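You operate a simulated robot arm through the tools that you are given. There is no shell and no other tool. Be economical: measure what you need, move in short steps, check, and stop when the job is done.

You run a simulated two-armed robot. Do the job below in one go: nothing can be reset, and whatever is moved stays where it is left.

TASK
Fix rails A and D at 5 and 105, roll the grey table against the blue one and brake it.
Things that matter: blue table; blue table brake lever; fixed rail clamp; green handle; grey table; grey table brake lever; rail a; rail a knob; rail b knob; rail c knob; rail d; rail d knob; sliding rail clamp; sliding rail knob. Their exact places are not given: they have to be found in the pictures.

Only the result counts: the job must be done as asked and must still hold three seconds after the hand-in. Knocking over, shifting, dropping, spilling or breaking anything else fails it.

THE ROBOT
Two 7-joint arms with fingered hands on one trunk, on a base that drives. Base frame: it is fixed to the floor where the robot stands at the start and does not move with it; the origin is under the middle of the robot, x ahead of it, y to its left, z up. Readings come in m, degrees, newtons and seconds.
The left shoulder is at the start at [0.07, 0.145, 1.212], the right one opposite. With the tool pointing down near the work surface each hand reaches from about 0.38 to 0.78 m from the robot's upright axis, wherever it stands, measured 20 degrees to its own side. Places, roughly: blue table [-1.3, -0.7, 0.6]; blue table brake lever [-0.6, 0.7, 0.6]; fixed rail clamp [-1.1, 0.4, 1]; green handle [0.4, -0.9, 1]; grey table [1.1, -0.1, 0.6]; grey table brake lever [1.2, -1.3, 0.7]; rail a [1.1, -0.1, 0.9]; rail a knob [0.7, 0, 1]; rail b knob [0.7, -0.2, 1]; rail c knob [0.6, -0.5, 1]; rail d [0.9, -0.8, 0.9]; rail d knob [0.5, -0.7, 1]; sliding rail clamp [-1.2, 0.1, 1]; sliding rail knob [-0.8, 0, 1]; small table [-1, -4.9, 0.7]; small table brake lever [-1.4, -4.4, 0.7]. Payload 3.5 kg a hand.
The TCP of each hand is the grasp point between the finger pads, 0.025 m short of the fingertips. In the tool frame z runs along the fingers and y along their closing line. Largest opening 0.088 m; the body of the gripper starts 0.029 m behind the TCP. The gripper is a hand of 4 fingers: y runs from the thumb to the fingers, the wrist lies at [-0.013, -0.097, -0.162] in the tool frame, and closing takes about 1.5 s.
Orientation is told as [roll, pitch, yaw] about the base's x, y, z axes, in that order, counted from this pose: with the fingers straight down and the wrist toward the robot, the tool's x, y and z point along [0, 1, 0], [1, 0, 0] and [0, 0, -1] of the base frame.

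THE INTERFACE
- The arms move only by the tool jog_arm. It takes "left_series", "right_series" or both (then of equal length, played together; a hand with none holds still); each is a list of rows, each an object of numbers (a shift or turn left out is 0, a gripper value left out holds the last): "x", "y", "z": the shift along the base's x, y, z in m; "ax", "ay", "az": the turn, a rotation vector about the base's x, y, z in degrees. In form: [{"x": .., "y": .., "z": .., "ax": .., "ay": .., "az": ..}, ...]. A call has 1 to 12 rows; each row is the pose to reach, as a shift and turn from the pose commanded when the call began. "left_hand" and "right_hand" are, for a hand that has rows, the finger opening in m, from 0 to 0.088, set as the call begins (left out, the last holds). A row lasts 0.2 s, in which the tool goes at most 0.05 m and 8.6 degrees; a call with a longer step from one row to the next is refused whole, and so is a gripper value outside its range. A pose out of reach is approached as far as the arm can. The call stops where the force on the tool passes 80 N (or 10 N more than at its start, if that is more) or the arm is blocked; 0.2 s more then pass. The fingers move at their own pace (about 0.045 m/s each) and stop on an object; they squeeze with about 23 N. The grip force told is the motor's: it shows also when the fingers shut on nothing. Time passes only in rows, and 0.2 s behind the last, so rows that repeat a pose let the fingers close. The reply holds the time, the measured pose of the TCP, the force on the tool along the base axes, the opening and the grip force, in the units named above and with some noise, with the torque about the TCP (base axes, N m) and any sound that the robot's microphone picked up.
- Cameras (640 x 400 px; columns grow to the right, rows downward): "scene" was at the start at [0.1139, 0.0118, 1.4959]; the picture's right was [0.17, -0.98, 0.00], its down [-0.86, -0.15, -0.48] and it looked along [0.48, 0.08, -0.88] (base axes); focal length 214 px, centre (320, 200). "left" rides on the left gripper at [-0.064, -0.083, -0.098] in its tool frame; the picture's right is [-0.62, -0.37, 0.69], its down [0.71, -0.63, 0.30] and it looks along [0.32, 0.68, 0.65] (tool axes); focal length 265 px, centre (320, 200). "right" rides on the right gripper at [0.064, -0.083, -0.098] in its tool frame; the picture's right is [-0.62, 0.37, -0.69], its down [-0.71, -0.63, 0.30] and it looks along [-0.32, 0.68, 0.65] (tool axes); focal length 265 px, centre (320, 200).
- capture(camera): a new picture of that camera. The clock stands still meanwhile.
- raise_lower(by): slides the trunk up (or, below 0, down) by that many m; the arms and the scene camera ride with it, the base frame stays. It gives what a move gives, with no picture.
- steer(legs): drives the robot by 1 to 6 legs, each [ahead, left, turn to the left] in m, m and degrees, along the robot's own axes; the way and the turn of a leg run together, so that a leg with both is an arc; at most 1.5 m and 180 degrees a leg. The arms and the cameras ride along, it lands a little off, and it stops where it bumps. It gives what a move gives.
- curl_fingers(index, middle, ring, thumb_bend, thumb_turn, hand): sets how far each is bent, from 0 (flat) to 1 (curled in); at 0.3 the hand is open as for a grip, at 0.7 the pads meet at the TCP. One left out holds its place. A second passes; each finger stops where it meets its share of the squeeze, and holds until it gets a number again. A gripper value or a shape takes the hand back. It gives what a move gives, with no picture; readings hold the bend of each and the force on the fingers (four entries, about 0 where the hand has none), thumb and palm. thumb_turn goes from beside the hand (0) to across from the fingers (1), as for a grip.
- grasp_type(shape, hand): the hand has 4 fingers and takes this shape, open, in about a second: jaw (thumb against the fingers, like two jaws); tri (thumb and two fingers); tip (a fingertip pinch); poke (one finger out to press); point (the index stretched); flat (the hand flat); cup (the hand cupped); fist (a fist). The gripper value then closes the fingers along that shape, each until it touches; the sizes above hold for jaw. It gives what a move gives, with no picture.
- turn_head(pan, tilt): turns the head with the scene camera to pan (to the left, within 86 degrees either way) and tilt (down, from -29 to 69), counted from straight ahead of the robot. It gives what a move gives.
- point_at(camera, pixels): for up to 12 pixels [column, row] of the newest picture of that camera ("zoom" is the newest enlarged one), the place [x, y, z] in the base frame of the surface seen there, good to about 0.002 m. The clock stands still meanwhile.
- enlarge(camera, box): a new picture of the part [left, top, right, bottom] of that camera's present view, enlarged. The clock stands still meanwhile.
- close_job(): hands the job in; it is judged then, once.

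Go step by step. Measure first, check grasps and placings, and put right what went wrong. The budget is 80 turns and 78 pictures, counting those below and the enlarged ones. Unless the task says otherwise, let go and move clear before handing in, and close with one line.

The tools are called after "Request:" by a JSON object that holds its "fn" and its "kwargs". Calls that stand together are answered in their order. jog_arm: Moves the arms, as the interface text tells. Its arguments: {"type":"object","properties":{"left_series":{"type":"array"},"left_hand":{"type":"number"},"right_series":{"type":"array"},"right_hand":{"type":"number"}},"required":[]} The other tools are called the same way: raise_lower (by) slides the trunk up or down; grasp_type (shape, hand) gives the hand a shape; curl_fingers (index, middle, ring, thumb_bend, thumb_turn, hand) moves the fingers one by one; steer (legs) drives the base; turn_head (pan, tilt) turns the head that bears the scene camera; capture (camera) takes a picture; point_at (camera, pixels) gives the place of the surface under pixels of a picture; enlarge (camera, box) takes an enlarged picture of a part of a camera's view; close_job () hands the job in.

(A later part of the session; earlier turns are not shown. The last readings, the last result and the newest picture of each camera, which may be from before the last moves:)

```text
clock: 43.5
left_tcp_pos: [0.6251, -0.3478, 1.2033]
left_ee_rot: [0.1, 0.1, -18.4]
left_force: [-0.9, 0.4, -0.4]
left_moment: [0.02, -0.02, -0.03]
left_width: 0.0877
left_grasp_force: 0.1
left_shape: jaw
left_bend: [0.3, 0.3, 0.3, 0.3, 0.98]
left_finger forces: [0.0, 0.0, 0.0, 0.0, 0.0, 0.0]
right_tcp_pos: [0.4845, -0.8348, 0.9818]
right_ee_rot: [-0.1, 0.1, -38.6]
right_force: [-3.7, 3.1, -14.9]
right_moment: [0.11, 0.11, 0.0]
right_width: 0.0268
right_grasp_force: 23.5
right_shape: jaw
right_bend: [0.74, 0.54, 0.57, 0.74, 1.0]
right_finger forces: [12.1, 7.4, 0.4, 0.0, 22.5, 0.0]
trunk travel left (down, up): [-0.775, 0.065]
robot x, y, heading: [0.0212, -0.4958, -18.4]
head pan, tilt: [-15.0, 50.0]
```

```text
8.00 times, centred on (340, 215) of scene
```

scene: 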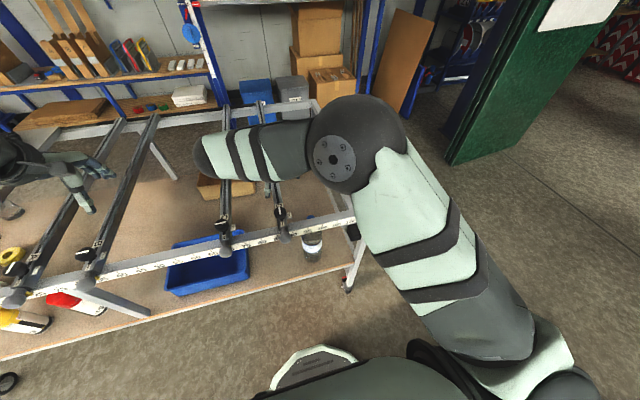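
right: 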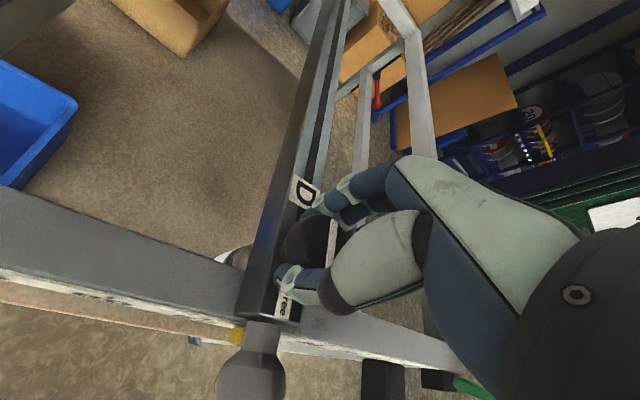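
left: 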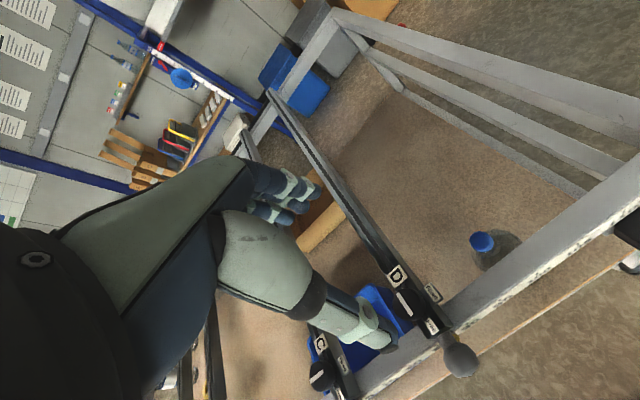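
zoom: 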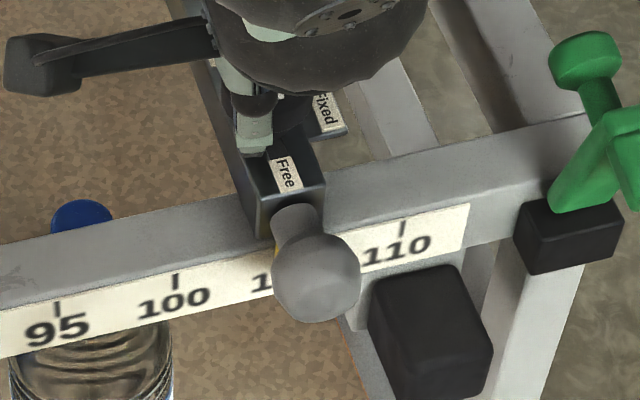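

Clamp centre s≈0.643 against the 105 tick at 0.6425–0.6433, so D is at 105. Now I'll turn the knob a quarter turn counter-clockwise, from Free to Fixed.

Request:
{"fn": "jog_arm", "kwargs": {"right_series": [{"az": 8}, {"az": 16}, {"az": 24}, {"az": 32}, {"az": 40}, {"az": 48}, {"az": 56}, {"az": 64}, {"az": 72}, {"az": 80}, {"az": 88}, {"az": 92}]}}

Request:
{"fn": "enlarge", "kwargs": {"camera": "scene", "box": [290, 160, 390, 240]}}

Request:
{"fn": "capture", "kwargs": {"camera": "right"}}

```text
clock: 46.1
left_tcp_pos: [0.6219, -0.344, 1.2046]
left_ee_rot: [-0.1, -0.1, -18.6]
left_force: [-0.2, 0.5, -0.7]
left_moment: [0.01, 0.02, 0.02]
left_width: 0.0878
left_grasp_force: 0.0
left_shape: jaw
left_bend: [0.3, 0.3, 0.3, 0.3, 0.98]
left_finger forces: [0.0, 0.0, 0.0, 0.0, 0.0, 0.0]
right_tcp_pos: [0.4854, -0.8321, 0.9859]
right_ee_rot: [-0.4, -0.1, 53.6]
right_force: [0.1, 4.9, 9.2]
right_moment: [0.09, 0.09, -0.03]
right_width: 0.0184
right_grasp_force: 22.2
right_shape: jaw
right_bend: [0.75, 0.75, 0.57, 0.87, 0.97]
right_finger forces: [0.0, 0.1, 0.0, 0.0, 18.1, 0.0]
trunk travel left (down, up): [-0.775, 0.065]
robot x, y, heading: [0.0237, -0.4939, -18.7]
head pan, tilt: [-15.0, 50.0]
```

```text
5.00 times, centred on (340, 200) of scene
```

zoom: 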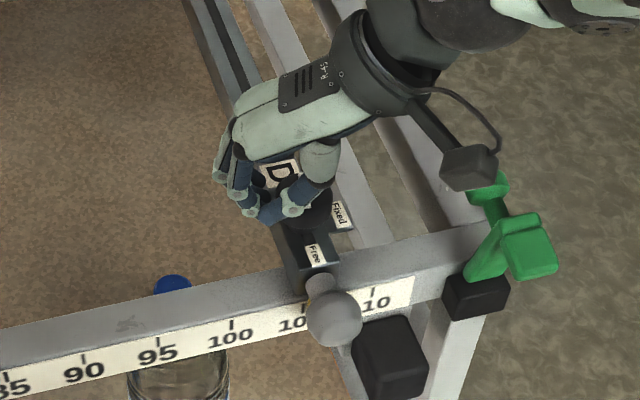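

```text
41 pictures are left
```

right: 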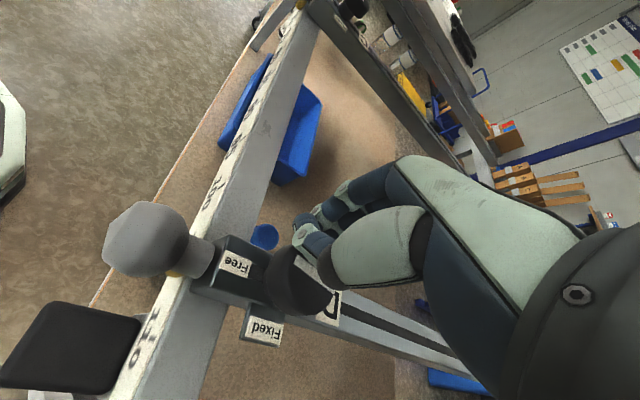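

The grip slipped toward the end (the fingers closed past the knob). I'll open, lift and look at the knob's line.

Request:
{"fn": "jog_arm", "kwargs": {"right_series": [{}, {}, {}, {}, {"z": 0.03}, {"z": 0.06}, {"z": 0.06}], "right_hand": 0.088}}

Request:
{"fn": "capture", "kwargs": {"camera": "right"}}

```text
clock: 47.7
left_tcp_pos: [0.6236, -0.3475, 1.2047]
left_ee_rot: [0.1, 0.0, -18.4]
left_force: [-0.6, -0.4, 0.2]
left_moment: [0.01, 0.02, 0.0]
left_width: 0.0877
left_grasp_force: 0.0
left_shape: jaw
left_bend: [0.3, 0.3, 0.3, 0.3, 0.98]
left_finger forces: [0.0, 0.0, 0.0, 0.1, 0.0, 0.0]
right_tcp_pos: [0.4852, -0.8323, 1.0417]
right_ee_rot: [-0.1, 0.1, 53.4]
right_force: [-0.3, 0.3, -0.7]
right_moment: [-0.01, 0.01, -0.04]
right_width: 0.0879
right_grasp_force: 0.1
right_shape: jaw
right_bend: [0.3, 0.3, 0.3, 0.3, 0.97]
right_finger forces: [0.0, 0.0, 0.0, 0.0, 0.0, 0.1]
trunk travel left (down, up): [-0.775, 0.065]
robot x, y, heading: [0.0247, -0.496, -18.4]
head pan, tilt: [-15.0, 50.0]
```

```text
40 pictures are left
```

right: 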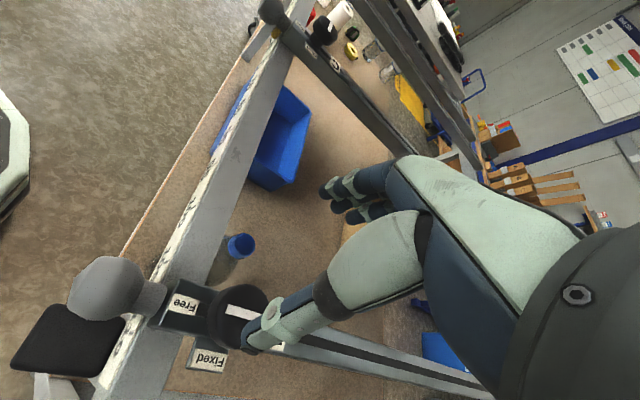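

The line still runs along the rail, so the knob didn't turn. The grip was off-centre. I'll re-measure the knob centre.

Request:
{"fn": "point_at", "kwargs": {"camera": "right", "pixels": [[238, 313], [222, 309], [258, 318], [238, 295], [236, 335], [212, 318], [262, 305], [184, 303], [110, 287]]}}

Request:
{"fn": "enlarge", "kwargs": {"camera": "right", "box": [140, 250, 300, 400]}}

Request:
{"fn": "point_at", "kwargs": {"camera": "zoom", "pixels": [[320, 100], [320, 170]]}}

```text
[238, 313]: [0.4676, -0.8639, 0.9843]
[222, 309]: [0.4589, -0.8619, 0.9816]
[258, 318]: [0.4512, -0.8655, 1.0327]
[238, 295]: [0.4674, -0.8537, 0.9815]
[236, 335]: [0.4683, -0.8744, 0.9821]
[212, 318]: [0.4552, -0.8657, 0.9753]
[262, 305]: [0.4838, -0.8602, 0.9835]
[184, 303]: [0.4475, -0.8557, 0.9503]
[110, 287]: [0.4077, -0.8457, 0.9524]
```

```text
2.67 times, centred on (220, 325) of right
```

zoom: 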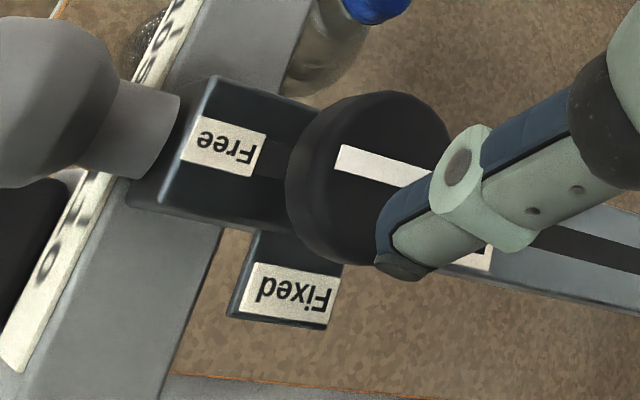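

```text
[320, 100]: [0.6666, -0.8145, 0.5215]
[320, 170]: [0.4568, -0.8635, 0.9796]
```

Turning the hand pushed the rail sideways to about s=0.672 and the knob stayed at Free. I'll switch to the three-point "tri" grip, which suits a round knob better, raise, re-centre over the knob and start again.

Request:
{"fn": "jog_arm", "kwargs": {"right_series": [{"z": 0.03, "az": -7.7}, {"z": 0.03, "az": -15.4}, {"z": 0.03, "az": -23}, {"x": -0.003, "y": -0.007, "z": 0.03, "az": -30.7}, {"x": -0.006, "y": -0.014, "z": 0.03, "az": -38.4}, {"x": -0.009, "y": -0.021, "z": 0.03, "az": -46}, {"x": -0.014, "y": -0.0315, "z": 0.03, "az": -53.7}, {"x": -0.014, "y": -0.0315, "z": 0.03, "az": -61.4}, {"x": -0.014, "y": -0.0315, "z": 0.03, "az": -69}, {"x": -0.014, "y": -0.0315, "z": 0.03, "az": -76.7}, {"x": -0.014, "y": -0.0315, "z": 0.03, "az": -84.4}, {"x": -0.014, "y": -0.0315, "z": 0.03, "az": -92}]}}

Request:
{"fn": "grasp_type", "kwargs": {"shape": "tri", "hand": "right"}}

Request:
{"fn": "capture", "kwargs": {"camera": "right"}}

```text
clock: 50.3
left_tcp_pos: [0.6243, -0.3465, 1.2044]
left_ee_rot: [0.1, 0.0, -18.5]
left_force: [0.1, -0.2, -0.1]
left_moment: [-0.03, 0.04, -0.01]
left_width: 0.0873
left_grasp_force: 0.0
left_shape: jaw
left_bend: [0.3, 0.3, 0.3, 0.3, 0.98]
left_finger forces: [0.1, 0.1, 0.1, 0.0, 0.0, 0.0]
right_tcp_pos: [0.4694, -0.8626, 1.0716]
right_ee_rot: [0.1, 0.0, -38.6]
right_force: [-0.2, -0.3, 0.8]
right_moment: [0.05, 0.02, -0.03]
right_width: 0.0877
right_grasp_force: 0.0
right_shape: jaw
right_bend: [0.3, 0.3, 0.3, 0.3, 0.97]
right_finger forces: [0.0, 0.1, 0.0, 0.0, 0.0, 0.1]
trunk travel left (down, up): [-0.775, 0.065]
robot x, y, heading: [0.0271, -0.4948, -18.3]
head pan, tilt: [-15.0, 50.0]
```

```text
clock: 51.2
left_tcp_pos: [0.6234, -0.3463, 1.2047]
left_ee_rot: [0.0, 0.0, -18.5]
left_force: [-0.1, 0.2, -0.7]
left_moment: [0.0, 0.0, -0.01]
left_width: 0.0878
left_grasp_force: 0.1
left_shape: jaw
left_bend: [0.3, 0.3, 0.3, 0.3, 0.98]
left_finger forces: [0.0, 0.0, 0.0, 0.0, 0.0, 0.0]
right_tcp_pos: [0.4713, -0.8633, 1.0721]
right_ee_rot: [0.0, 0.0, -38.5]
right_force: [0.6, 0.0, -0.2]
right_moment: [-0.01, -0.03, -0.02]
right_width: 0.0878
right_grasp_force: 0.0
right_shape: tri
right_bend: [0.3, 0.3, 0.99, 0.3, 0.97]
right_finger forces: [0.0, 0.1, 0.1, 0.0, 0.0, 0.0]
trunk travel left (down, up): [-0.775, 0.065]
robot x, y, heading: [0.0233, -0.494, -18.5]
head pan, tilt: [-15.0, 50.0]
```

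```text
38 pictures are left
```

right: 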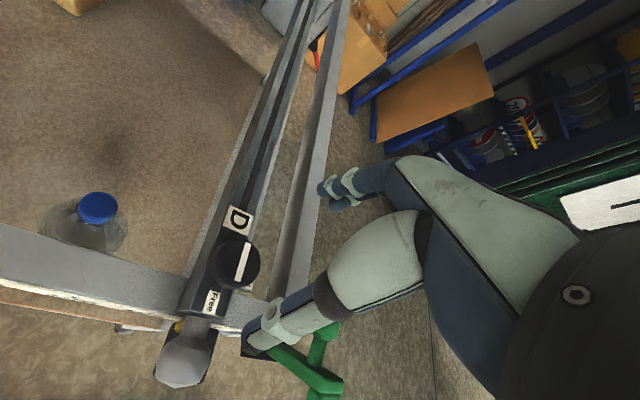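

Request:
{"fn": "point_at", "kwargs": {"camera": "right", "pixels": [[240, 264], [224, 262], [256, 262], [242, 246], [238, 284], [238, 222], [212, 302]]}}

```text
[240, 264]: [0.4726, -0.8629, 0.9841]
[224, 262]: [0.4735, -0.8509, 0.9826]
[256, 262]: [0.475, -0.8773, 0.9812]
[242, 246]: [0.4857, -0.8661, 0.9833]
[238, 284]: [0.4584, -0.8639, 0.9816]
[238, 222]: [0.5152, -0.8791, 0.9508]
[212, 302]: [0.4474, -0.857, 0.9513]
```

Knob centre is about (0.473,-0.8645). I'll go down to z 0.976 and close the tri grip.

Request:
{"fn": "jog_arm", "kwargs": {"right_series": [{"x": 0.002, "y": -0.001, "z": -0.03}, {"x": 0.002, "y": -0.001, "z": -0.06}, {"x": 0.002, "y": -0.001, "z": -0.085}, {"x": 0.002, "y": -0.001, "z": -0.0955}, {"x": 0.002, "y": -0.001, "z": -0.0955}]}}

Request:
{"fn": "jog_arm", "kwargs": {"right_series": [{}, {}, {}, {}, {}, {}, {}, {}], "right_hand": 0.0}}

Request:
{"fn": "jog_arm", "kwargs": {"right_series": [{"az": 6}, {"az": 12}, {"az": 18}, {"az": 24}, {"az": 30}]}}

Request:
{"fn": "capture", "kwargs": {"camera": "right"}}

```text
clock: 52.4
left_tcp_pos: [0.6235, -0.3461, 1.2046]
left_ee_rot: [0.0, 0.0, -18.4]
left_force: [-0.2, 0.1, 0.5]
left_moment: [-0.01, -0.04, 0.04]
left_width: 0.0875
left_grasp_force: 0.0
left_shape: jaw
left_bend: [0.3, 0.3, 0.3, 0.3, 0.98]
left_finger forces: [0.0, 0.0, 0.0, 0.0, 0.0, 0.0]
right_tcp_pos: [0.473, -0.8638, 0.977]
right_ee_rot: [0.0, 0.0, -38.6]
right_force: [0.0, -0.6, 0.0]
right_moment: [-0.02, 0.02, -0.01]
right_width: 0.0878
right_grasp_force: 0.1
right_shape: tri
right_bend: [0.3, 0.3, 0.99, 0.3, 0.97]
right_finger forces: [0.0, 0.1, 0.0, 0.0, 0.1, 0.0]
trunk travel left (down, up): [-0.775, 0.065]
robot x, y, heading: [0.0234, -0.4963, -18.5]
head pan, tilt: [-15.0, 50.0]
```

```text
clock: 54.2
left_tcp_pos: [0.6252, -0.3479, 1.2044]
left_ee_rot: [0.0, 0.1, -18.5]
left_force: [-0.3, -0.2, 0.0]
left_moment: [-0.01, 0.05, 0.0]
left_width: 0.0878
left_grasp_force: 0.1
left_shape: jaw
left_bend: [0.3, 0.3, 0.3, 0.3, 0.98]
left_finger forces: [0.1, 0.0, 0.0, 0.1, 0.0, 0.0]
right_tcp_pos: [0.4722, -0.8642, 0.9755]
right_ee_rot: [0.1, 0.2, -38.5]
right_force: [-2.9, 2.0, -10.2]
right_moment: [-0.14, -0.06, 0.01]
right_width: 0.0247
right_grasp_force: 23.3
right_shape: tri
right_bend: [0.75, 0.59, 1.0, 0.75, 1.0]
right_finger forces: [9.6, 9.0, 0.0, 0.1, 23.0, 0.0]
trunk travel left (down, up): [-0.775, 0.065]
robot x, y, heading: [0.0272, -0.4955, -18.3]
head pan, tilt: [-15.0, 50.0]
```

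```text
clock: 55.4
left_tcp_pos: [0.6241, -0.3505, 1.203]
left_ee_rot: [0.1, 0.1, -18.5]
left_force: [0.6, -0.2, 0.1]
left_moment: [-0.05, 0.0, 0.0]
left_width: 0.0878
left_grasp_force: 0.0
left_shape: jaw
left_bend: [0.3, 0.3, 0.3, 0.3, 0.98]
left_finger forces: [0.1, 0.0, 0.0, 0.0, 0.1, 0.1]
right_tcp_pos: [0.4724, -0.8674, 0.9763]
right_ee_rot: [-0.1, 0.1, -8.5]
right_force: [-4.3, -2.4, -15.2]
right_moment: [-0.31, 0.03, -0.34]
right_width: 0.0241
right_grasp_force: 22.8
right_shape: tri
right_bend: [0.75, 0.62, 1.0, 0.76, 0.94]
right_finger forces: [10.7, 15.2, 0.0, 0.1, 24.5, 0.0]
trunk travel left (down, up): [-0.775, 0.065]
robot x, y, heading: [0.0253, -0.4988, -18.5]
head pan, tilt: [-15.0, 50.0]
```

```text
37 pictures are left
```

right: 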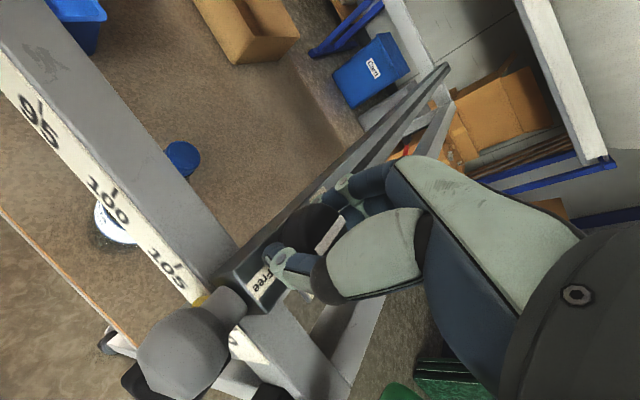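

The line still follows the rail and the torque reads -0.34 N·m, so counter-clockwise looks like a stop or too stiff. I'll try clockwise with the same grip.

Request:
{"fn": "jog_arm", "kwargs": {"right_series": [{"az": -7}, {"az": -14}, {"az": -21}, {"az": -28}, {"az": -35}, {"az": -42}, {"az": -49}, {"az": -56}, {"az": -60}]}}

Request:
{"fn": "capture", "kwargs": {"camera": "right"}}

```text
clock: 57.4
left_tcp_pos: [0.6247, -0.3467, 1.2048]
left_ee_rot: [0.0, 0.2, -18.5]
left_force: [-0.6, -0.7, 0.6]
left_moment: [0.0, 0.03, 0.01]
left_width: 0.0878
left_grasp_force: 0.0
left_shape: jaw
left_bend: [0.3, 0.3, 0.3, 0.3, 0.98]
left_finger forces: [0.0, 0.0, 0.0, 0.0, 0.0, 0.0]
right_tcp_pos: [0.4732, -0.8634, 0.9755]
right_ee_rot: [0.0, 0.2, -68.5]
right_force: [-4.6, 7.1, -15.7]
right_moment: [-0.16, 0.2, 0.05]
right_width: 0.0245
right_grasp_force: 22.8
right_shape: tri
right_bend: [0.75, 0.59, 1.0, 0.75, 1.0]
right_finger forces: [11.2, 12.2, 0.0, 0.0, 26.5, 0.1]
trunk travel left (down, up): [-0.775, 0.065]
robot x, y, heading: [0.0267, -0.4918, -18.5]
head pan, tilt: [-15.0, 50.0]
```

```text
36 pictures are left
```

right: 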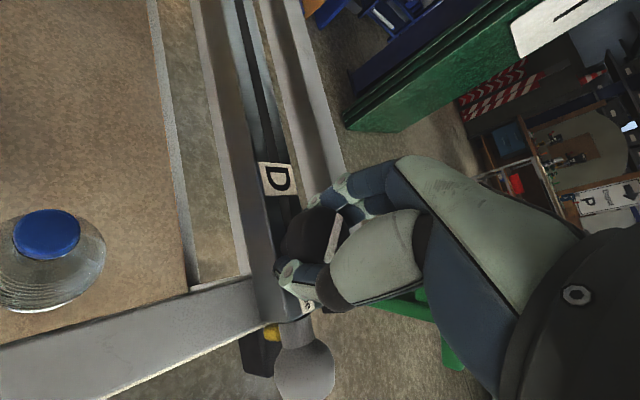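

The knob turned clockwise with the hand by about 30°: the line is now tilted against the rail and the torque is small. I'll slide the rail back by 0.029 m to 105, release, and turn the hand back in place for a second bite.

Request:
{"fn": "jog_arm", "kwargs": {"right_series": [{"x": 0.003, "y": 0.009}, {"x": 0.006, "y": 0.018}, {"x": 0.0091, "y": 0.0275}, {"x": 0.0091, "y": 0.0275}]}}

Request:
{"fn": "jog_arm", "kwargs": {"right_series": [{}, {}, {}, {}, {}, {}], "right_hand": 0.088}}

Request:
{"fn": "jog_arm", "kwargs": {"right_series": [{"z": 0.02, "az": 8}, {"z": 0.05, "az": 16}, {"z": 0.05, "az": 24}, {"z": 0.05, "az": 32}, {"z": 0.05, "az": 40}, {"z": 0.05, "az": 48}, {"z": 0.05, "az": 56}, {"z": 0.05, "az": 64}, {"z": 0.05, "az": 72}, {"z": 0.05, "az": 80}, {"z": 0.05, "az": 88}, {"z": 0.05, "az": 88}]}}

Request:
{"fn": "capture", "kwargs": {"camera": "right"}}

```text
clock: 58.4
left_tcp_pos: [0.6244, -0.3489, 1.2044]
left_ee_rot: [0.1, 0.1, -18.5]
left_force: [-0.4, 0.1, 0.5]
left_moment: [-0.02, 0.01, 0.0]
left_width: 0.0874
left_grasp_force: 0.2
left_shape: jaw
left_bend: [0.3, 0.3, 0.3, 0.3, 0.98]
left_finger forces: [0.0, 0.0, 0.0, 0.0, 0.1, 0.0]
right_tcp_pos: [0.4821, -0.8379, 0.9762]
right_ee_rot: [0.0, 0.1, -68.5]
right_force: [-4.7, -0.7, -15.9]
right_moment: [-0.27, 0.13, 0.0]
right_width: 0.0241
right_grasp_force: 23.3
right_shape: tri
right_bend: [0.75, 0.58, 1.0, 0.75, 1.0]
right_finger forces: [12.0, 14.5, 0.0, 0.0, 22.9, 0.0]
trunk travel left (down, up): [-0.775, 0.065]
robot x, y, heading: [0.0293, -0.5003, -18.5]
head pan, tilt: [-15.0, 50.0]
```

```text
clock: 59.8
left_tcp_pos: [0.6239, -0.3467, 1.2043]
left_ee_rot: [-0.1, 0.0, -18.6]
left_force: [0.4, -0.2, -0.1]
left_moment: [0.01, -0.03, -0.04]
left_width: 0.0877
left_grasp_force: 0.1
left_shape: jaw
left_bend: [0.3, 0.3, 0.3, 0.3, 0.98]
left_finger forces: [0.0, 0.1, 0.1, 0.2, 0.0, 0.0]
right_tcp_pos: [0.4813, -0.8378, 0.977]
right_ee_rot: [0.0, 0.0, -68.5]
right_force: [0.6, 0.8, 0.2]
right_moment: [-0.02, 0.02, -0.01]
right_width: 0.0877
right_grasp_force: 0.1
right_shape: tri
right_bend: [0.3, 0.3, 0.99, 0.3, 0.98]
right_finger forces: [0.1, 0.0, 0.0, 0.0, 0.0, 0.0]
trunk travel left (down, up): [-0.775, 0.065]
robot x, y, heading: [0.0231, -0.4969, -18.5]
head pan, tilt: [-15.0, 50.0]
```

```text
clock: 62.4
left_tcp_pos: [0.6246, -0.3474, 1.2037]
left_ee_rot: [0.0, 0.0, -18.4]
left_force: [-0.4, 0.2, -0.2]
left_moment: [0.0, 0.03, 0.01]
left_width: 0.0876
left_grasp_force: 0.0
left_shape: jaw
left_bend: [0.3, 0.3, 0.3, 0.3, 0.98]
left_finger forces: [0.1, 0.0, 0.1, 0.1, 0.1, 0.0]
right_tcp_pos: [0.4822, -0.8373, 1.0262]
right_ee_rot: [0.0, 0.0, 19.7]
right_force: [-0.7, -0.4, -0.2]
right_moment: [0.03, 0.0, -0.02]
right_width: 0.0876
right_grasp_force: 0.0
right_shape: tri
right_bend: [0.3, 0.3, 0.99, 0.3, 0.98]
right_finger forces: [0.0, 0.1, 0.0, 0.0, 0.0, 0.0]
trunk travel left (down, up): [-0.775, 0.065]
robot x, y, heading: [0.0232, -0.4929, -18.3]
head pan, tilt: [-15.0, 50.0]
```

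```text
35 pictures are left
```

right: 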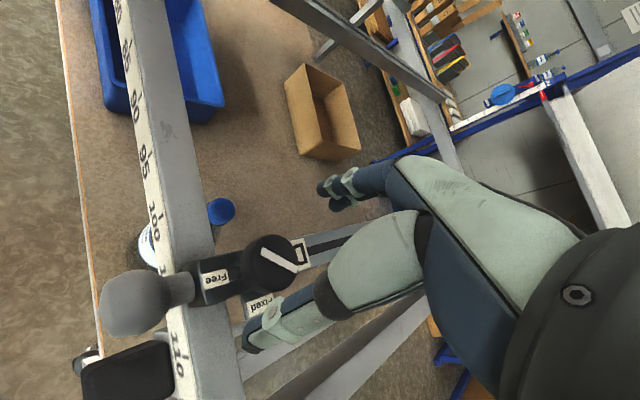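

The line is now clearly tilted, about 30° or more clockwise. I'll measure the rail position and line angle before the second bite.

Request:
{"fn": "point_at", "kwargs": {"camera": "right", "pixels": [[264, 249], [294, 270], [250, 264], [288, 255], [268, 240], [274, 288], [217, 278], [172, 295], [207, 270], [215, 298], [180, 330]]}}

```text
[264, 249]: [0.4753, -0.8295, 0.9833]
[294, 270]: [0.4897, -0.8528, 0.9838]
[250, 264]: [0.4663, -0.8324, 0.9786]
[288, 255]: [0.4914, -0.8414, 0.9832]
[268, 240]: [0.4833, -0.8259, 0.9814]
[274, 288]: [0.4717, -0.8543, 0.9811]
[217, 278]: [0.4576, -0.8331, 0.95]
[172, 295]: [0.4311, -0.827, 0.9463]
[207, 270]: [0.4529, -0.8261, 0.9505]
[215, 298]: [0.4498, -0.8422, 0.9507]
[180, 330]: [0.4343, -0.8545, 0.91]
```

The knob is turned about 40° clockwise and needs about 50° more. The clamp reads s≈0.6465 (105.4), so I'll grip centred, nudge back about 0.0035 m, then turn.

Request:
{"fn": "jog_arm", "kwargs": {"right_series": [{"x": 0.0005, "y": -0.0037, "z": -0.02}, {"x": 0.0005, "y": -0.0037, "z": -0.04}, {"x": 0.0005, "y": -0.0037, "z": -0.05}, {"x": 0.0005, "y": -0.0037, "z": -0.05}]}}

Request:
{"fn": "jog_arm", "kwargs": {"right_series": [{}, {}, {}, {}, {}, {}, {}, {"x": 0.0011, "y": 0.0033}, {"x": 0.0011, "y": 0.0033}], "right_hand": 0.0}}

Request:
{"fn": "jog_arm", "kwargs": {"right_series": [{"az": -7}, {"az": -14}, {"az": -21}, {"az": -28}, {"az": -35}, {"az": -42}, {"az": -49}, {"az": -54}, {"az": -54}]}}

Request:
{"fn": "capture", "kwargs": {"camera": "right"}}

```text
clock: 63.4
left_tcp_pos: [0.6232, -0.347, 1.2059]
left_ee_rot: [0.0, -0.1, -18.5]
left_force: [0.4, -0.1, 0.0]
left_moment: [0.02, -0.02, 0.03]
left_width: 0.0875
left_grasp_force: 0.0
left_shape: jaw
left_bend: [0.3, 0.3, 0.3, 0.3, 0.98]
left_finger forces: [0.0, 0.1, 0.1, 0.0, 0.0, 0.1]
right_tcp_pos: [0.4814, -0.8417, 0.9763]
right_ee_rot: [0.0, 0.0, 19.5]
right_force: [0.4, -0.3, -0.3]
right_moment: [-0.02, 0.0, 0.02]
right_width: 0.0877
right_grasp_force: 0.0
right_shape: tri
right_bend: [0.3, 0.3, 0.99, 0.3, 0.98]
right_finger forces: [0.1, 0.0, 0.0, 0.1, 0.0, 0.0]
trunk travel left (down, up): [-0.775, 0.065]
robot x, y, heading: [0.023, -0.4969, -18.7]
head pan, tilt: [-15.0, 50.0]
```

```text
clock: 65.4
left_tcp_pos: [0.624, -0.3494, 1.2037]
left_ee_rot: [0.0, 0.0, -18.5]
left_force: [0.3, -1.0, 0.3]
left_moment: [-0.03, -0.01, 0.03]
left_width: 0.0877
left_grasp_force: 0.0
left_shape: jaw
left_bend: [0.3, 0.3, 0.3, 0.3, 0.98]
left_finger forces: [0.0, 0.0, 0.0, 0.0, 0.1, 0.0]
right_tcp_pos: [0.4833, -0.8394, 0.9761]
right_ee_rot: [0.1, 0.2, 19.5]
right_force: [-3.6, -2.8, -10.8]
right_moment: [-0.01, -0.1, 0.0]
right_width: 0.0238
right_grasp_force: 22.6
right_shape: tri
right_bend: [0.74, 0.6, 1.0, 0.75, 1.0]
right_finger forces: [9.8, 10.8, 0.1, 0.0, 25.4, 0.1]
trunk travel left (down, up): [-0.775, 0.065]
robot x, y, heading: [0.0196, -0.4975, -18.5]
head pan, tilt: [-15.0, 50.0]
```

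```text
clock: 67.4
left_tcp_pos: [0.6233, -0.3477, 1.2044]
left_ee_rot: [0.0, 0.0, -18.5]
left_force: [0.2, 0.5, 0.6]
left_moment: [-0.01, -0.03, -0.03]
left_width: 0.0875
left_grasp_force: 0.0
left_shape: jaw
left_bend: [0.3, 0.3, 0.3, 0.3, 0.98]
left_finger forces: [0.0, 0.0, 0.0, 0.0, 0.1, 0.1]
right_tcp_pos: [0.4827, -0.8384, 0.9765]
right_ee_rot: [0.1, 0.2, -34.4]
right_force: [-8.0, 2.8, -19.4]
right_moment: [-0.18, -0.06, 0.02]
right_width: 0.0235
right_grasp_force: 22.7
right_shape: tri
right_bend: [0.74, 0.61, 1.0, 0.74, 1.0]
right_finger forces: [10.5, 9.2, 0.0, 0.1, 27.9, 0.0]
trunk travel left (down, up): [-0.775, 0.065]
robot x, y, heading: [0.0246, -0.4983, -18.2]
head pan, tilt: [-15.0, 50.0]
```

```text
34 pictures are left
```

right: 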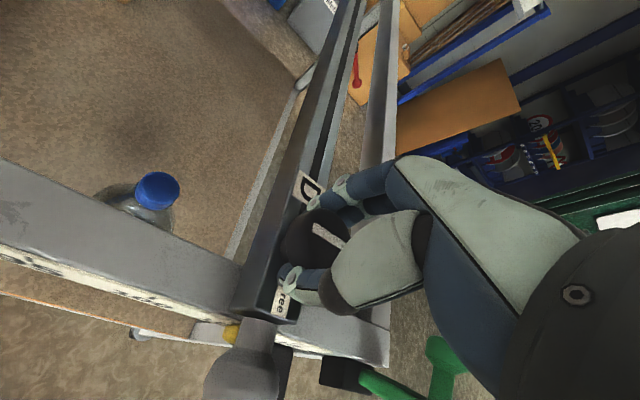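

The line is now nearly across the rail and the torque is small. I'll turn a bit more until it meets the stop, then release and check.

Request:
{"fn": "jog_arm", "kwargs": {"right_series": [{"az": -4}, {"az": -8}, {"az": -12}]}}

Request:
{"fn": "jog_arm", "kwargs": {"right_series": [{}, {}, {}, {}, {"z": 0.03}, {"z": 0.07}, {"z": 0.1}, {"z": 0.1}], "right_hand": 0.088}}

Request:
{"fn": "capture", "kwargs": {"camera": "right"}}

```text
clock: 68.2
left_tcp_pos: [0.6251, -0.3467, 1.2025]
left_ee_rot: [0.1, 0.1, -18.6]
left_force: [0.2, -0.3, 0.5]
left_moment: [-0.04, 0.01, 0.03]
left_width: 0.0875
left_grasp_force: 0.0
left_shape: jaw
left_bend: [0.3, 0.3, 0.3, 0.3, 0.98]
left_finger forces: [0.1, 0.0, 0.1, 0.0, 0.0, 0.0]
right_tcp_pos: [0.4835, -0.8386, 0.9757]
right_ee_rot: [0.0, 0.1, -46.5]
right_force: [-6.2, 5.1, -20.4]
right_moment: [-0.09, -0.1, 0.22]
right_width: 0.0229
right_grasp_force: 22.9
right_shape: tri
right_bend: [0.74, 0.6, 1.0, 0.74, 1.0]
right_finger forces: [11.4, 9.3, 0.0, 0.1, 29.1, 0.0]
trunk travel left (down, up): [-0.775, 0.065]
robot x, y, heading: [0.0217, -0.4952, -18.6]
head pan, tilt: [-15.0, 50.0]
```

```text
clock: 70.0
left_tcp_pos: [0.6237, -0.3466, 1.2044]
left_ee_rot: [0.0, 0.0, -18.5]
left_force: [0.2, 0.0, -0.4]
left_moment: [0.01, 0.01, -0.04]
left_width: 0.0874
left_grasp_force: 0.1
left_shape: jaw
left_bend: [0.3, 0.3, 0.3, 0.3, 0.98]
left_finger forces: [0.0, 0.0, 0.0, 0.1, 0.0, 0.0]
right_tcp_pos: [0.4842, -0.839, 1.0784]
right_ee_rot: [0.0, 0.0, -46.4]
right_force: [-0.5, 0.5, 0.7]
right_moment: [0.01, -0.01, 0.0]
right_width: 0.0876
right_grasp_force: 0.1
right_shape: tri
right_bend: [0.3, 0.3, 0.99, 0.3, 0.98]
right_finger forces: [0.1, 0.0, 0.0, 0.1, 0.0, 0.0]
trunk travel left (down, up): [-0.775, 0.065]
robot x, y, heading: [0.0237, -0.4915, -18.2]
head pan, tilt: [-15.0, 50.0]
```

```text
33 pictures are left
```

right: 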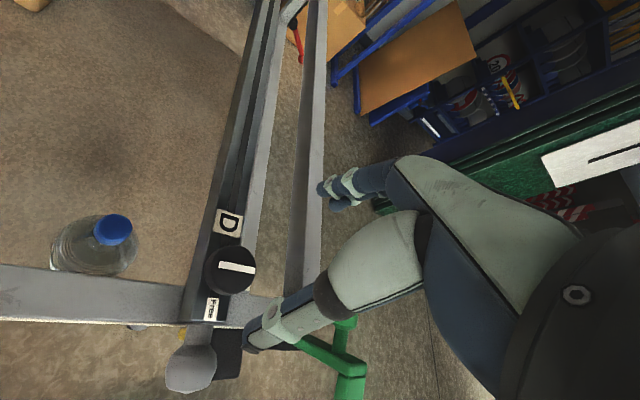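

D's line is now across the rail (Fixed) and the torque rose at the stop. I'll measure its position.

Request:
{"fn": "point_at", "kwargs": {"camera": "right", "pixels": [[220, 264], [254, 270], [236, 267], [209, 265], [229, 222], [197, 318], [222, 318], [212, 306], [190, 367], [185, 318], [228, 318]]}}

Request:
{"fn": "enlarge", "kwargs": {"camera": "scene", "box": [290, 170, 390, 250]}}

Request:
{"fn": "point_at", "kwargs": {"camera": "zoom", "pixels": [[230, 325], [375, 292], [290, 230], [322, 260]]}}

```text
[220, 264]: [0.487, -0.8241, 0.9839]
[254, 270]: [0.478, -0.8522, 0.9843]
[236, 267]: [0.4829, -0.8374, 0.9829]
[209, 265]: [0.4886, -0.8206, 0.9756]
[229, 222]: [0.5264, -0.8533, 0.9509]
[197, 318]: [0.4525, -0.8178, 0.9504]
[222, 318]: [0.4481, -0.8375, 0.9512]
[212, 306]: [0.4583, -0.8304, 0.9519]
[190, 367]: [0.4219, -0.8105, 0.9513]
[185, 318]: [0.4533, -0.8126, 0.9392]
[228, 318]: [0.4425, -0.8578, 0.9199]
```

```text
5.00 times, centred on (340, 210) of scene
```

zoom: 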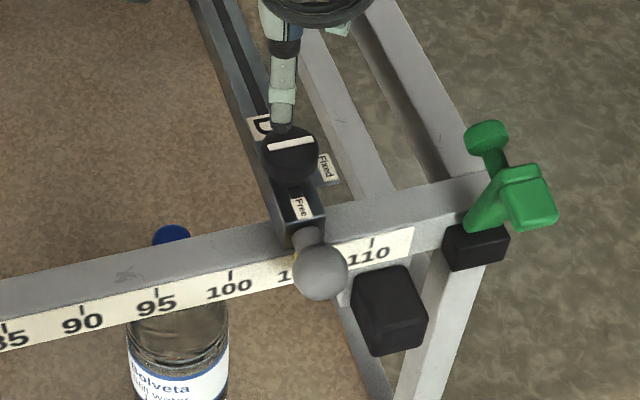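

```text
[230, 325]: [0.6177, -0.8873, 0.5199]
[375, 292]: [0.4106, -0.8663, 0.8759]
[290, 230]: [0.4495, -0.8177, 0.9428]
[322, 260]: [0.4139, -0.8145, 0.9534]
```

D is fixed at about 105.1, with its line exactly across the rail. Next is rail A: I'll retract the left arm, raise the right one, and drive 1.0 m left, parallel to the table.

Request:
{"fn": "jog_arm", "kwargs": {"left_series": [{"x": -0.042, "y": 0.014, "z": 0.01}, {"x": -0.083, "y": 0.028, "z": 0.02}, {"x": -0.125, "y": 0.042, "z": 0.03}, {"x": -0.167, "y": 0.056, "z": 0.04}, {"x": -0.208, "y": 0.07, "z": 0.04}], "right_series": [{"z": 0.03, "az": 5}, {"z": 0.06, "az": 11}, {"z": 0.09, "az": 17}, {"z": 0.12, "az": 23}, {"z": 0.12, "az": 28}]}}

Request:
{"fn": "steer", "kwargs": {"legs": [[0, 1.0, 0]]}}

Request:
{"fn": "capture", "kwargs": {"camera": "scene"}}

Request:
{"fn": "capture", "kwargs": {"camera": "right"}}

```text
clock: 71.2
left_tcp_pos: [0.4618, -0.3521, 1.214]
left_ee_rot: [0.1, 0.0, -18.5]
left_force: [-1.1, -0.7, 0.1]
left_moment: [-0.02, 0.0, -0.03]
left_width: 0.0878
left_grasp_force: 0.0
left_shape: jaw
left_bend: [0.3, 0.3, 0.3, 0.3, 0.98]
left_finger forces: [0.0, 0.0, 0.1, 0.0, 0.1, 0.0]
left hand out of reach, approached as far as the arm can: row 3, 4, 5
right_tcp_pos: [0.4817, -0.8396, 1.1975]
right_ee_rot: [-0.1, 0.0, -18.4]
right_force: [-0.3, 0.7, -0.1]
right_moment: [-0.03, 0.01, 0.01]
right_width: 0.0874
right_grasp_force: 0.1
right_shape: tri
right_bend: [0.3, 0.3, 0.99, 0.3, 0.98]
right_finger forces: [0.0, 0.1, 0.0, 0.0, 0.0, 0.1]
trunk travel left (down, up): [-0.775, 0.065]
robot x, y, heading: [0.0205, -0.4959, -18.6]
head pan, tilt: [-15.0, 50.0]
```

```text
clock: 76.4
left_tcp_pos: [0.777, 0.5989, 1.2132]
left_ee_rot: [0.0, 0.0, -18.1]
left_force: [1.2, 0.0, -0.2]
left_moment: [0.02, 0.02, 0.03]
left_width: 0.0878
left_grasp_force: 0.0
left_shape: jaw
left_bend: [0.3, 0.3, 0.3, 0.3, 0.98]
left_finger forces: [0.0, 0.0, 0.1, 0.0, 0.0, 0.0]
right_tcp_pos: [0.7984, 0.112, 1.197]
right_ee_rot: [-0.1, 0.1, -18.1]
right_force: [0.4, 0.1, -0.7]
right_moment: [0.0, 0.03, 0.01]
right_width: 0.0874
right_grasp_force: 0.1
right_shape: tri
right_bend: [0.3, 0.3, 0.99, 0.3, 0.98]
right_finger forces: [0.0, 0.1, 0.1, 0.0, 0.0, 0.0]
trunk travel left (down, up): [-0.775, 0.065]
robot x, y, heading: [0.3394, 0.4507, -18.1]
head pan, tilt: [-15.0, 50.0]
```

```text
31 pictures are left
```

scene: 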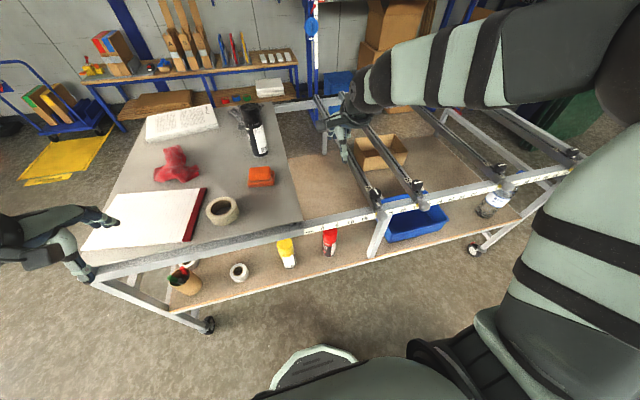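

```text
30 pictures are left
```

right: 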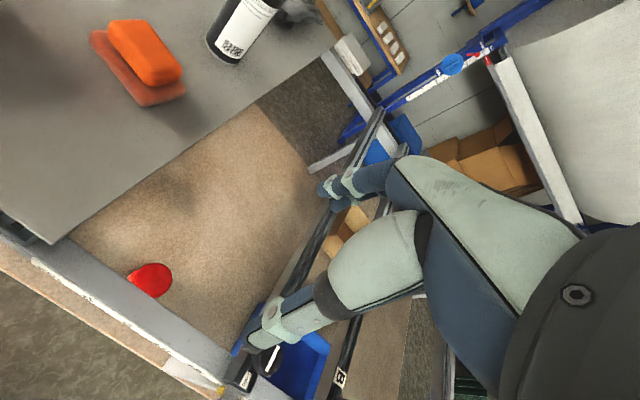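

Rail A's knob is at right-camera (268,360), and the table carries a tool bottle, tape and book that must stay put. I'll measure A's knob and the tick for 5.

Request:
{"fn": "point_at", "kwargs": {"camera": "right", "pixels": [[267, 360], [254, 362], [282, 358], [268, 345], [266, 376], [243, 380]]}}

Request:
{"fn": "enlarge", "kwargs": {"camera": "scene", "box": [290, 170, 410, 260]}}

Request:
{"fn": "enlarge", "kwargs": {"camera": "right", "box": [100, 270, 310, 400]}}

```text
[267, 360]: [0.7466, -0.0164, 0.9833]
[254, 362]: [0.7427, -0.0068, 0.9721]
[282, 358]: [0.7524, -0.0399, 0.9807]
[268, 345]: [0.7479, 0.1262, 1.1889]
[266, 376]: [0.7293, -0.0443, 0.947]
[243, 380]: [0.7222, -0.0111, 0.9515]
```

```text
4.44 times, centred on (350, 215) of scene
```

zoom: 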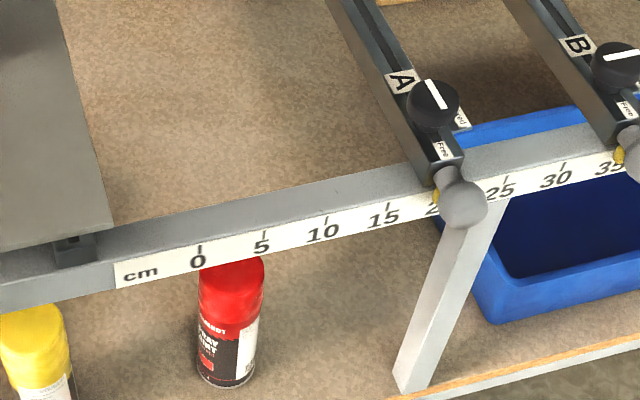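

```text
3.05 times, centred on (205, 335) of right
```

zoom: 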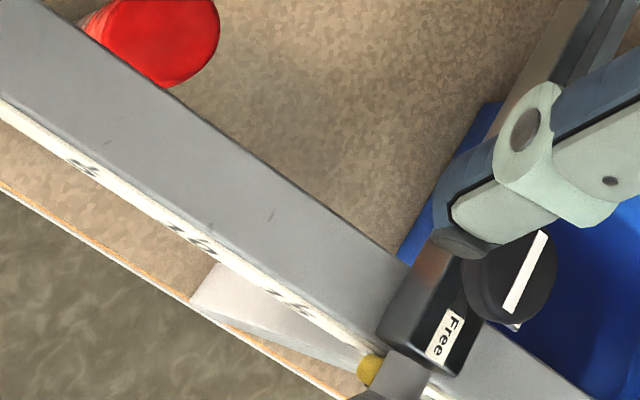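

A reads about 20 and its line is along the rail (Free). I'll measure ticks and knob in the scene picture.

Request:
{"fn": "point_at", "kwargs": {"camera": "scene", "pixels": [[323, 226], [337, 223], [351, 220], [365, 217], [375, 192], [372, 195], [379, 192], [376, 198], [372, 187], [378, 204], [384, 216], [371, 188]]}}

```text
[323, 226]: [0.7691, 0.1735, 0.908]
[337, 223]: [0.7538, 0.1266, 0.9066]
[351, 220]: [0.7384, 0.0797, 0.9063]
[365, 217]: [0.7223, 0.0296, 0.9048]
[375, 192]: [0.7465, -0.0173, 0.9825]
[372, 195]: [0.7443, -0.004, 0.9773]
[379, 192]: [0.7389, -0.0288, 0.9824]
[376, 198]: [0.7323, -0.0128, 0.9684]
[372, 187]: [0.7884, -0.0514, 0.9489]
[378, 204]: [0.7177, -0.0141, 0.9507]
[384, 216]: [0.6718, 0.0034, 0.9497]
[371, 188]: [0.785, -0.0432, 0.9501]
```

A reads about 18.9 and needs to move -0.139 m. I'll bring the right hand above its knob at yaw about +22, so a single clockwise sweep can fix it.

Request:
{"fn": "jog_arm", "kwargs": {"right_series": [{"x": -0.0072, "y": -0.0217, "z": -0.02, "az": 7}, {"x": -0.0144, "y": -0.0434, "z": -0.04, "az": 14}, {"x": -0.0216, "y": -0.065, "z": -0.06, "az": 21}, {"x": -0.0288, "y": -0.0867, "z": -0.08, "az": 28}, {"x": -0.036, "y": -0.1084, "z": -0.1, "az": 35}, {"x": -0.0434, "y": -0.13, "z": -0.127, "az": 41}, {"x": -0.0434, "y": -0.13, "z": -0.127, "az": 41}, {"x": -0.0434, "y": -0.13, "z": -0.127, "az": 41}]}}

Request:
{"fn": "capture", "kwargs": {"camera": "right"}}

```text
clock: 78.2
left_tcp_pos: [0.7769, 0.6, 1.2132]
left_ee_rot: [0.0, 0.0, -18.2]
left_force: [0.0, -0.8, 0.3]
left_moment: [0.02, 0.02, -0.07]
left_width: 0.0878
left_grasp_force: 0.0
left_shape: jaw
left_bend: [0.3, 0.3, 0.3, 0.3, 0.98]
left_finger forces: [0.0, 0.0, 0.0, 0.1, 0.1, 0.0]
right_tcp_pos: [0.7562, -0.0166, 1.0684]
right_ee_rot: [0.0, 0.0, 22.9]
right_force: [-0.8, 0.0, 0.3]
right_moment: [0.02, 0.01, 0.03]
right_width: 0.0877
right_grasp_force: 0.1
right_shape: tri
right_bend: [0.3, 0.3, 0.99, 0.3, 0.98]
right_finger forces: [0.0, 0.0, 0.1, 0.0, 0.0, 0.0]
trunk travel left (down, up): [-0.775, 0.065]
robot x, y, heading: [0.3407, 0.4505, -17.9]
head pan, tilt: [-15.0, 50.0]
```

```text
27 pictures are left
```

right: 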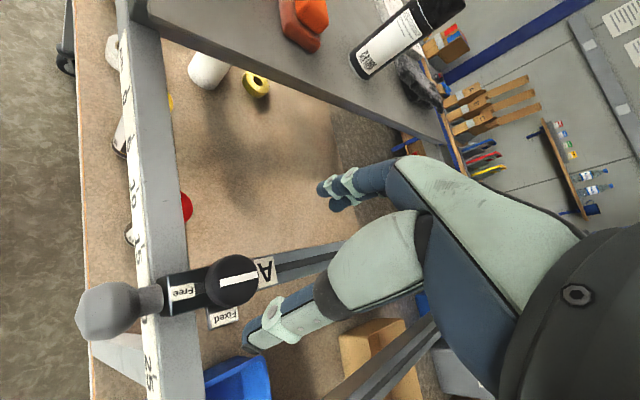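

Request:
{"fn": "point_at", "kwargs": {"camera": "right", "pixels": [[238, 278], [221, 284], [256, 274], [235, 260], [241, 300], [182, 290], [265, 270]]}}

```text
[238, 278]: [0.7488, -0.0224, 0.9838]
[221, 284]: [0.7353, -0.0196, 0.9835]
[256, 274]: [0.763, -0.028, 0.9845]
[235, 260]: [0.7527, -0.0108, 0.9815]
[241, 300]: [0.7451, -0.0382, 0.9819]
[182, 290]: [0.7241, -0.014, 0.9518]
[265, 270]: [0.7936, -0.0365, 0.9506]
```

Knob A's centre is (0.749,-0.024), s≈-0.2135 (19.4). I'll go down, grip, and slide it -0.144 m to 5.

Request:
{"fn": "jog_arm", "kwargs": {"right_series": [{"x": -0.0066, "y": -0.0063, "z": -0.03}, {"x": -0.0066, "y": -0.0063, "z": -0.06}, {"x": -0.0066, "y": -0.0063, "z": -0.085}, {"x": -0.0066, "y": -0.0063, "z": -0.0925}, {"x": -0.0066, "y": -0.0063, "z": -0.0925}]}}

Request:
{"fn": "jog_arm", "kwargs": {"right_series": [{}, {}, {}, {}, {}, {}, {}, {}], "right_hand": 0.0}}

Request:
{"fn": "jog_arm", "kwargs": {"right_series": [{"x": 0.0065, "y": 0.0195}, {"x": 0.0129, "y": 0.039}, {"x": 0.0194, "y": 0.0586}, {"x": 0.0259, "y": 0.0781}, {"x": 0.0324, "y": 0.0976}, {"x": 0.0388, "y": 0.1172}, {"x": 0.0453, "y": 0.1367}, {"x": 0.0453, "y": 0.1367}, {"x": 0.0453, "y": 0.1367}]}}

Request:
{"fn": "capture", "kwargs": {"camera": "right"}}

Request:
{"fn": "enlarge", "kwargs": {"camera": "scene", "box": [290, 170, 410, 260]}}

```text
clock: 79.4
left_tcp_pos: [0.7765, 0.5996, 1.2141]
left_ee_rot: [0.1, 0.0, -18.2]
left_force: [-0.2, 0.3, -0.7]
left_moment: [-0.03, -0.01, 0.0]
left_width: 0.0876
left_grasp_force: 0.0
left_shape: jaw
left_bend: [0.3, 0.3, 0.3, 0.3, 0.98]
left_finger forces: [0.0, 0.1, 0.0, 0.1, 0.0, 0.0]
right_tcp_pos: [0.7483, -0.0229, 0.9782]
right_ee_rot: [0.0, 0.0, 22.9]
right_force: [0.7, 0.6, 0.3]
right_moment: [-0.01, -0.03, 0.01]
right_width: 0.0877
right_grasp_force: 0.1
right_shape: tri
right_bend: [0.3, 0.3, 0.99, 0.3, 0.98]
right_finger forces: [0.0, 0.1, 0.0, 0.0, 0.1, 0.0]
trunk travel left (down, up): [-0.775, 0.065]
robot x, y, heading: [0.3407, 0.4545, -18.2]
head pan, tilt: [-15.0, 50.0]
```

```text
clock: 81.2
left_tcp_pos: [0.7769, 0.5981, 1.2127]
left_ee_rot: [0.0, 0.0, -18.2]
left_force: [-0.5, 0.2, -0.9]
left_moment: [0.01, 0.0, 0.03]
left_width: 0.0875
left_grasp_force: 0.0
left_shape: jaw
left_bend: [0.3, 0.3, 0.3, 0.3, 0.98]
left_finger forces: [0.0, 0.1, 0.0, 0.0, 0.1, 0.0]
right_tcp_pos: [0.7485, -0.0245, 0.9762]
right_ee_rot: [0.2, 0.1, 22.9]
right_force: [-2.2, 2.0, -9.8]
right_moment: [0.03, -0.1, -0.02]
right_width: 0.0247
right_grasp_force: 22.7
right_shape: tri
right_bend: [0.75, 0.59, 1.0, 0.75, 1.0]
right_finger forces: [10.3, 8.9, 0.0, 0.0, 21.7, 0.0]
trunk travel left (down, up): [-0.775, 0.065]
robot x, y, heading: [0.3343, 0.4517, -18.4]
head pan, tilt: [-15.0, 50.0]
```

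```text
clock: 83.2
left_tcp_pos: [0.7756, 0.5992, 1.2133]
left_ee_rot: [0.0, -0.1, -18.2]
left_force: [0.6, -0.4, -0.7]
left_moment: [0.0, 0.03, 0.03]
left_width: 0.0877
left_grasp_force: 0.1
left_shape: jaw
left_bend: [0.3, 0.3, 0.3, 0.3, 0.98]
left_finger forces: [0.0, 0.0, 0.1, 0.0, 0.0, 0.0]
right_tcp_pos: [0.7957, 0.1132, 0.9769]
right_ee_rot: [0.2, 0.1, 22.8]
right_force: [-8.1, 1.7, -14.3]
right_moment: [-0.01, -0.07, 0.03]
right_width: 0.0245
right_grasp_force: 22.9
right_shape: tri
right_bend: [0.75, 0.6, 1.0, 0.75, 1.0]
right_finger forces: [11.8, 7.9, 0.0, 0.0, 25.4, 0.1]
trunk travel left (down, up): [-0.775, 0.065]
robot x, y, heading: [0.3386, 0.4577, -18.1]
head pan, tilt: [-15.0, 50.0]
```

```text
26 pictures are left
```

right: 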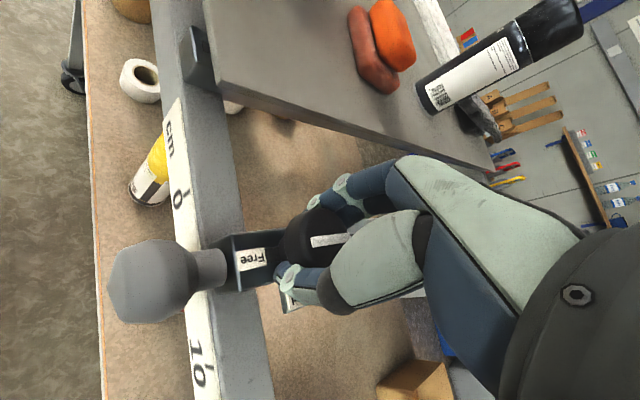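

```text
4.44 times, centred on (350, 215) of scene
```

zoom: 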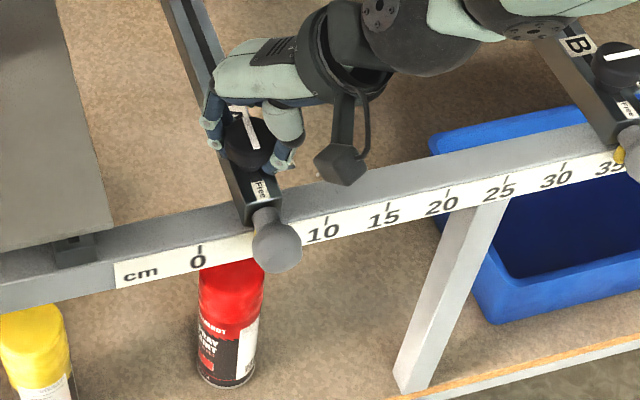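

A is close to 5. I'll measure the clamp against the 5 tick (s ≈ -0.3573).

Request:
{"fn": "point_at", "kwargs": {"camera": "zoom", "pixels": [[261, 190], [252, 195], [271, 188], [236, 195], [277, 190], [245, 112]]}}

Request:
{"fn": "point_at", "kwargs": {"camera": "right", "pixels": [[251, 258], [225, 238], [232, 288], [245, 234], [252, 284], [325, 240], [184, 196], [207, 348]]}}

```text
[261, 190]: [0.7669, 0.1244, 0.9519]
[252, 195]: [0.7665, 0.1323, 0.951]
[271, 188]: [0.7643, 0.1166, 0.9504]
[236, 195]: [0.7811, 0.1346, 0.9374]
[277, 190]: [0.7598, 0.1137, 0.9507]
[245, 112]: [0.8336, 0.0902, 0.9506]
```

```text
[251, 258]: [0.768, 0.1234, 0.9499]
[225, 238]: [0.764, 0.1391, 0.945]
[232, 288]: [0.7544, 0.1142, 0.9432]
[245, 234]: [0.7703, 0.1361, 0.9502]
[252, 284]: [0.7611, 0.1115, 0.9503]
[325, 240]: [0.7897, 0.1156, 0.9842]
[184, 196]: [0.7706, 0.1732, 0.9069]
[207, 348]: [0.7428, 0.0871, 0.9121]
```

A reads about 4.85, so I'll nudge +1.5 mm and then turn clockwise about 94° to the stop.

Request:
{"fn": "jog_arm", "kwargs": {"right_series": [{"x": -0.0005, "y": -0.0014, "az": -7}, {"x": -0.0005, "y": -0.0014, "az": -15}, {"x": -0.0005, "y": -0.0014, "az": -23}, {"x": -0.0005, "y": -0.0014, "az": -31}, {"x": -0.0005, "y": -0.0014, "az": -39}, {"x": -0.0005, "y": -0.0014, "az": -47}, {"x": -0.0005, "y": -0.0014, "az": -55}, {"x": -0.0005, "y": -0.0014, "az": -63}, {"x": -0.0005, "y": -0.0014, "az": -71}, {"x": -0.0005, "y": -0.0014, "az": -79}, {"x": -0.0005, "y": -0.0014, "az": -87}, {"x": -0.0005, "y": -0.0014, "az": -94}]}}

Request:
{"fn": "capture", "kwargs": {"camera": "right"}}

```text
clock: 85.8
left_tcp_pos: [0.7779, 0.5999, 1.2129]
left_ee_rot: [0.1, 0.1, -18.2]
left_force: [-0.2, -0.4, -0.3]
left_moment: [0.01, 0.03, 0.01]
left_width: 0.0879
left_grasp_force: 0.1
left_shape: jaw
left_bend: [0.3, 0.3, 0.3, 0.3, 0.98]
left_finger forces: [0.1, 0.0, 0.1, 0.0, 0.1, 0.0]
right_tcp_pos: [0.7936, 0.1138, 0.9774]
right_ee_rot: [-0.1, 0.1, -71.2]
right_force: [-5.2, 7.0, -15.5]
right_moment: [-0.14, 0.04, 0.17]
right_width: 0.0245
right_grasp_force: 23.3
right_shape: tri
right_bend: [0.74, 0.6, 1.0, 0.74, 1.0]
right_finger forces: [10.9, 11.4, 0.0, 0.0, 27.3, 0.1]
trunk travel left (down, up): [-0.775, 0.065]
robot x, y, heading: [0.3392, 0.4537, -18.0]
head pan, tilt: [-15.0, 50.0]
```

```text
24 pictures are left
```

right: 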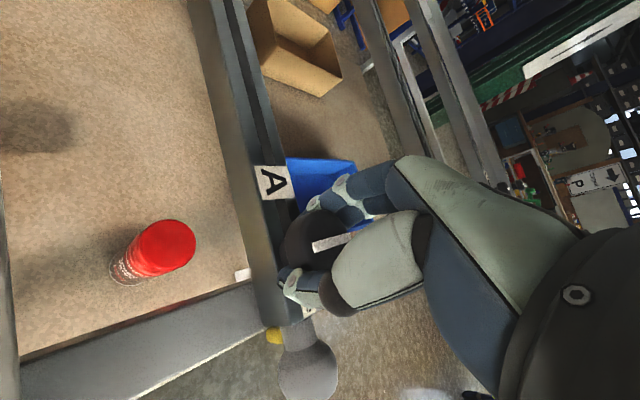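

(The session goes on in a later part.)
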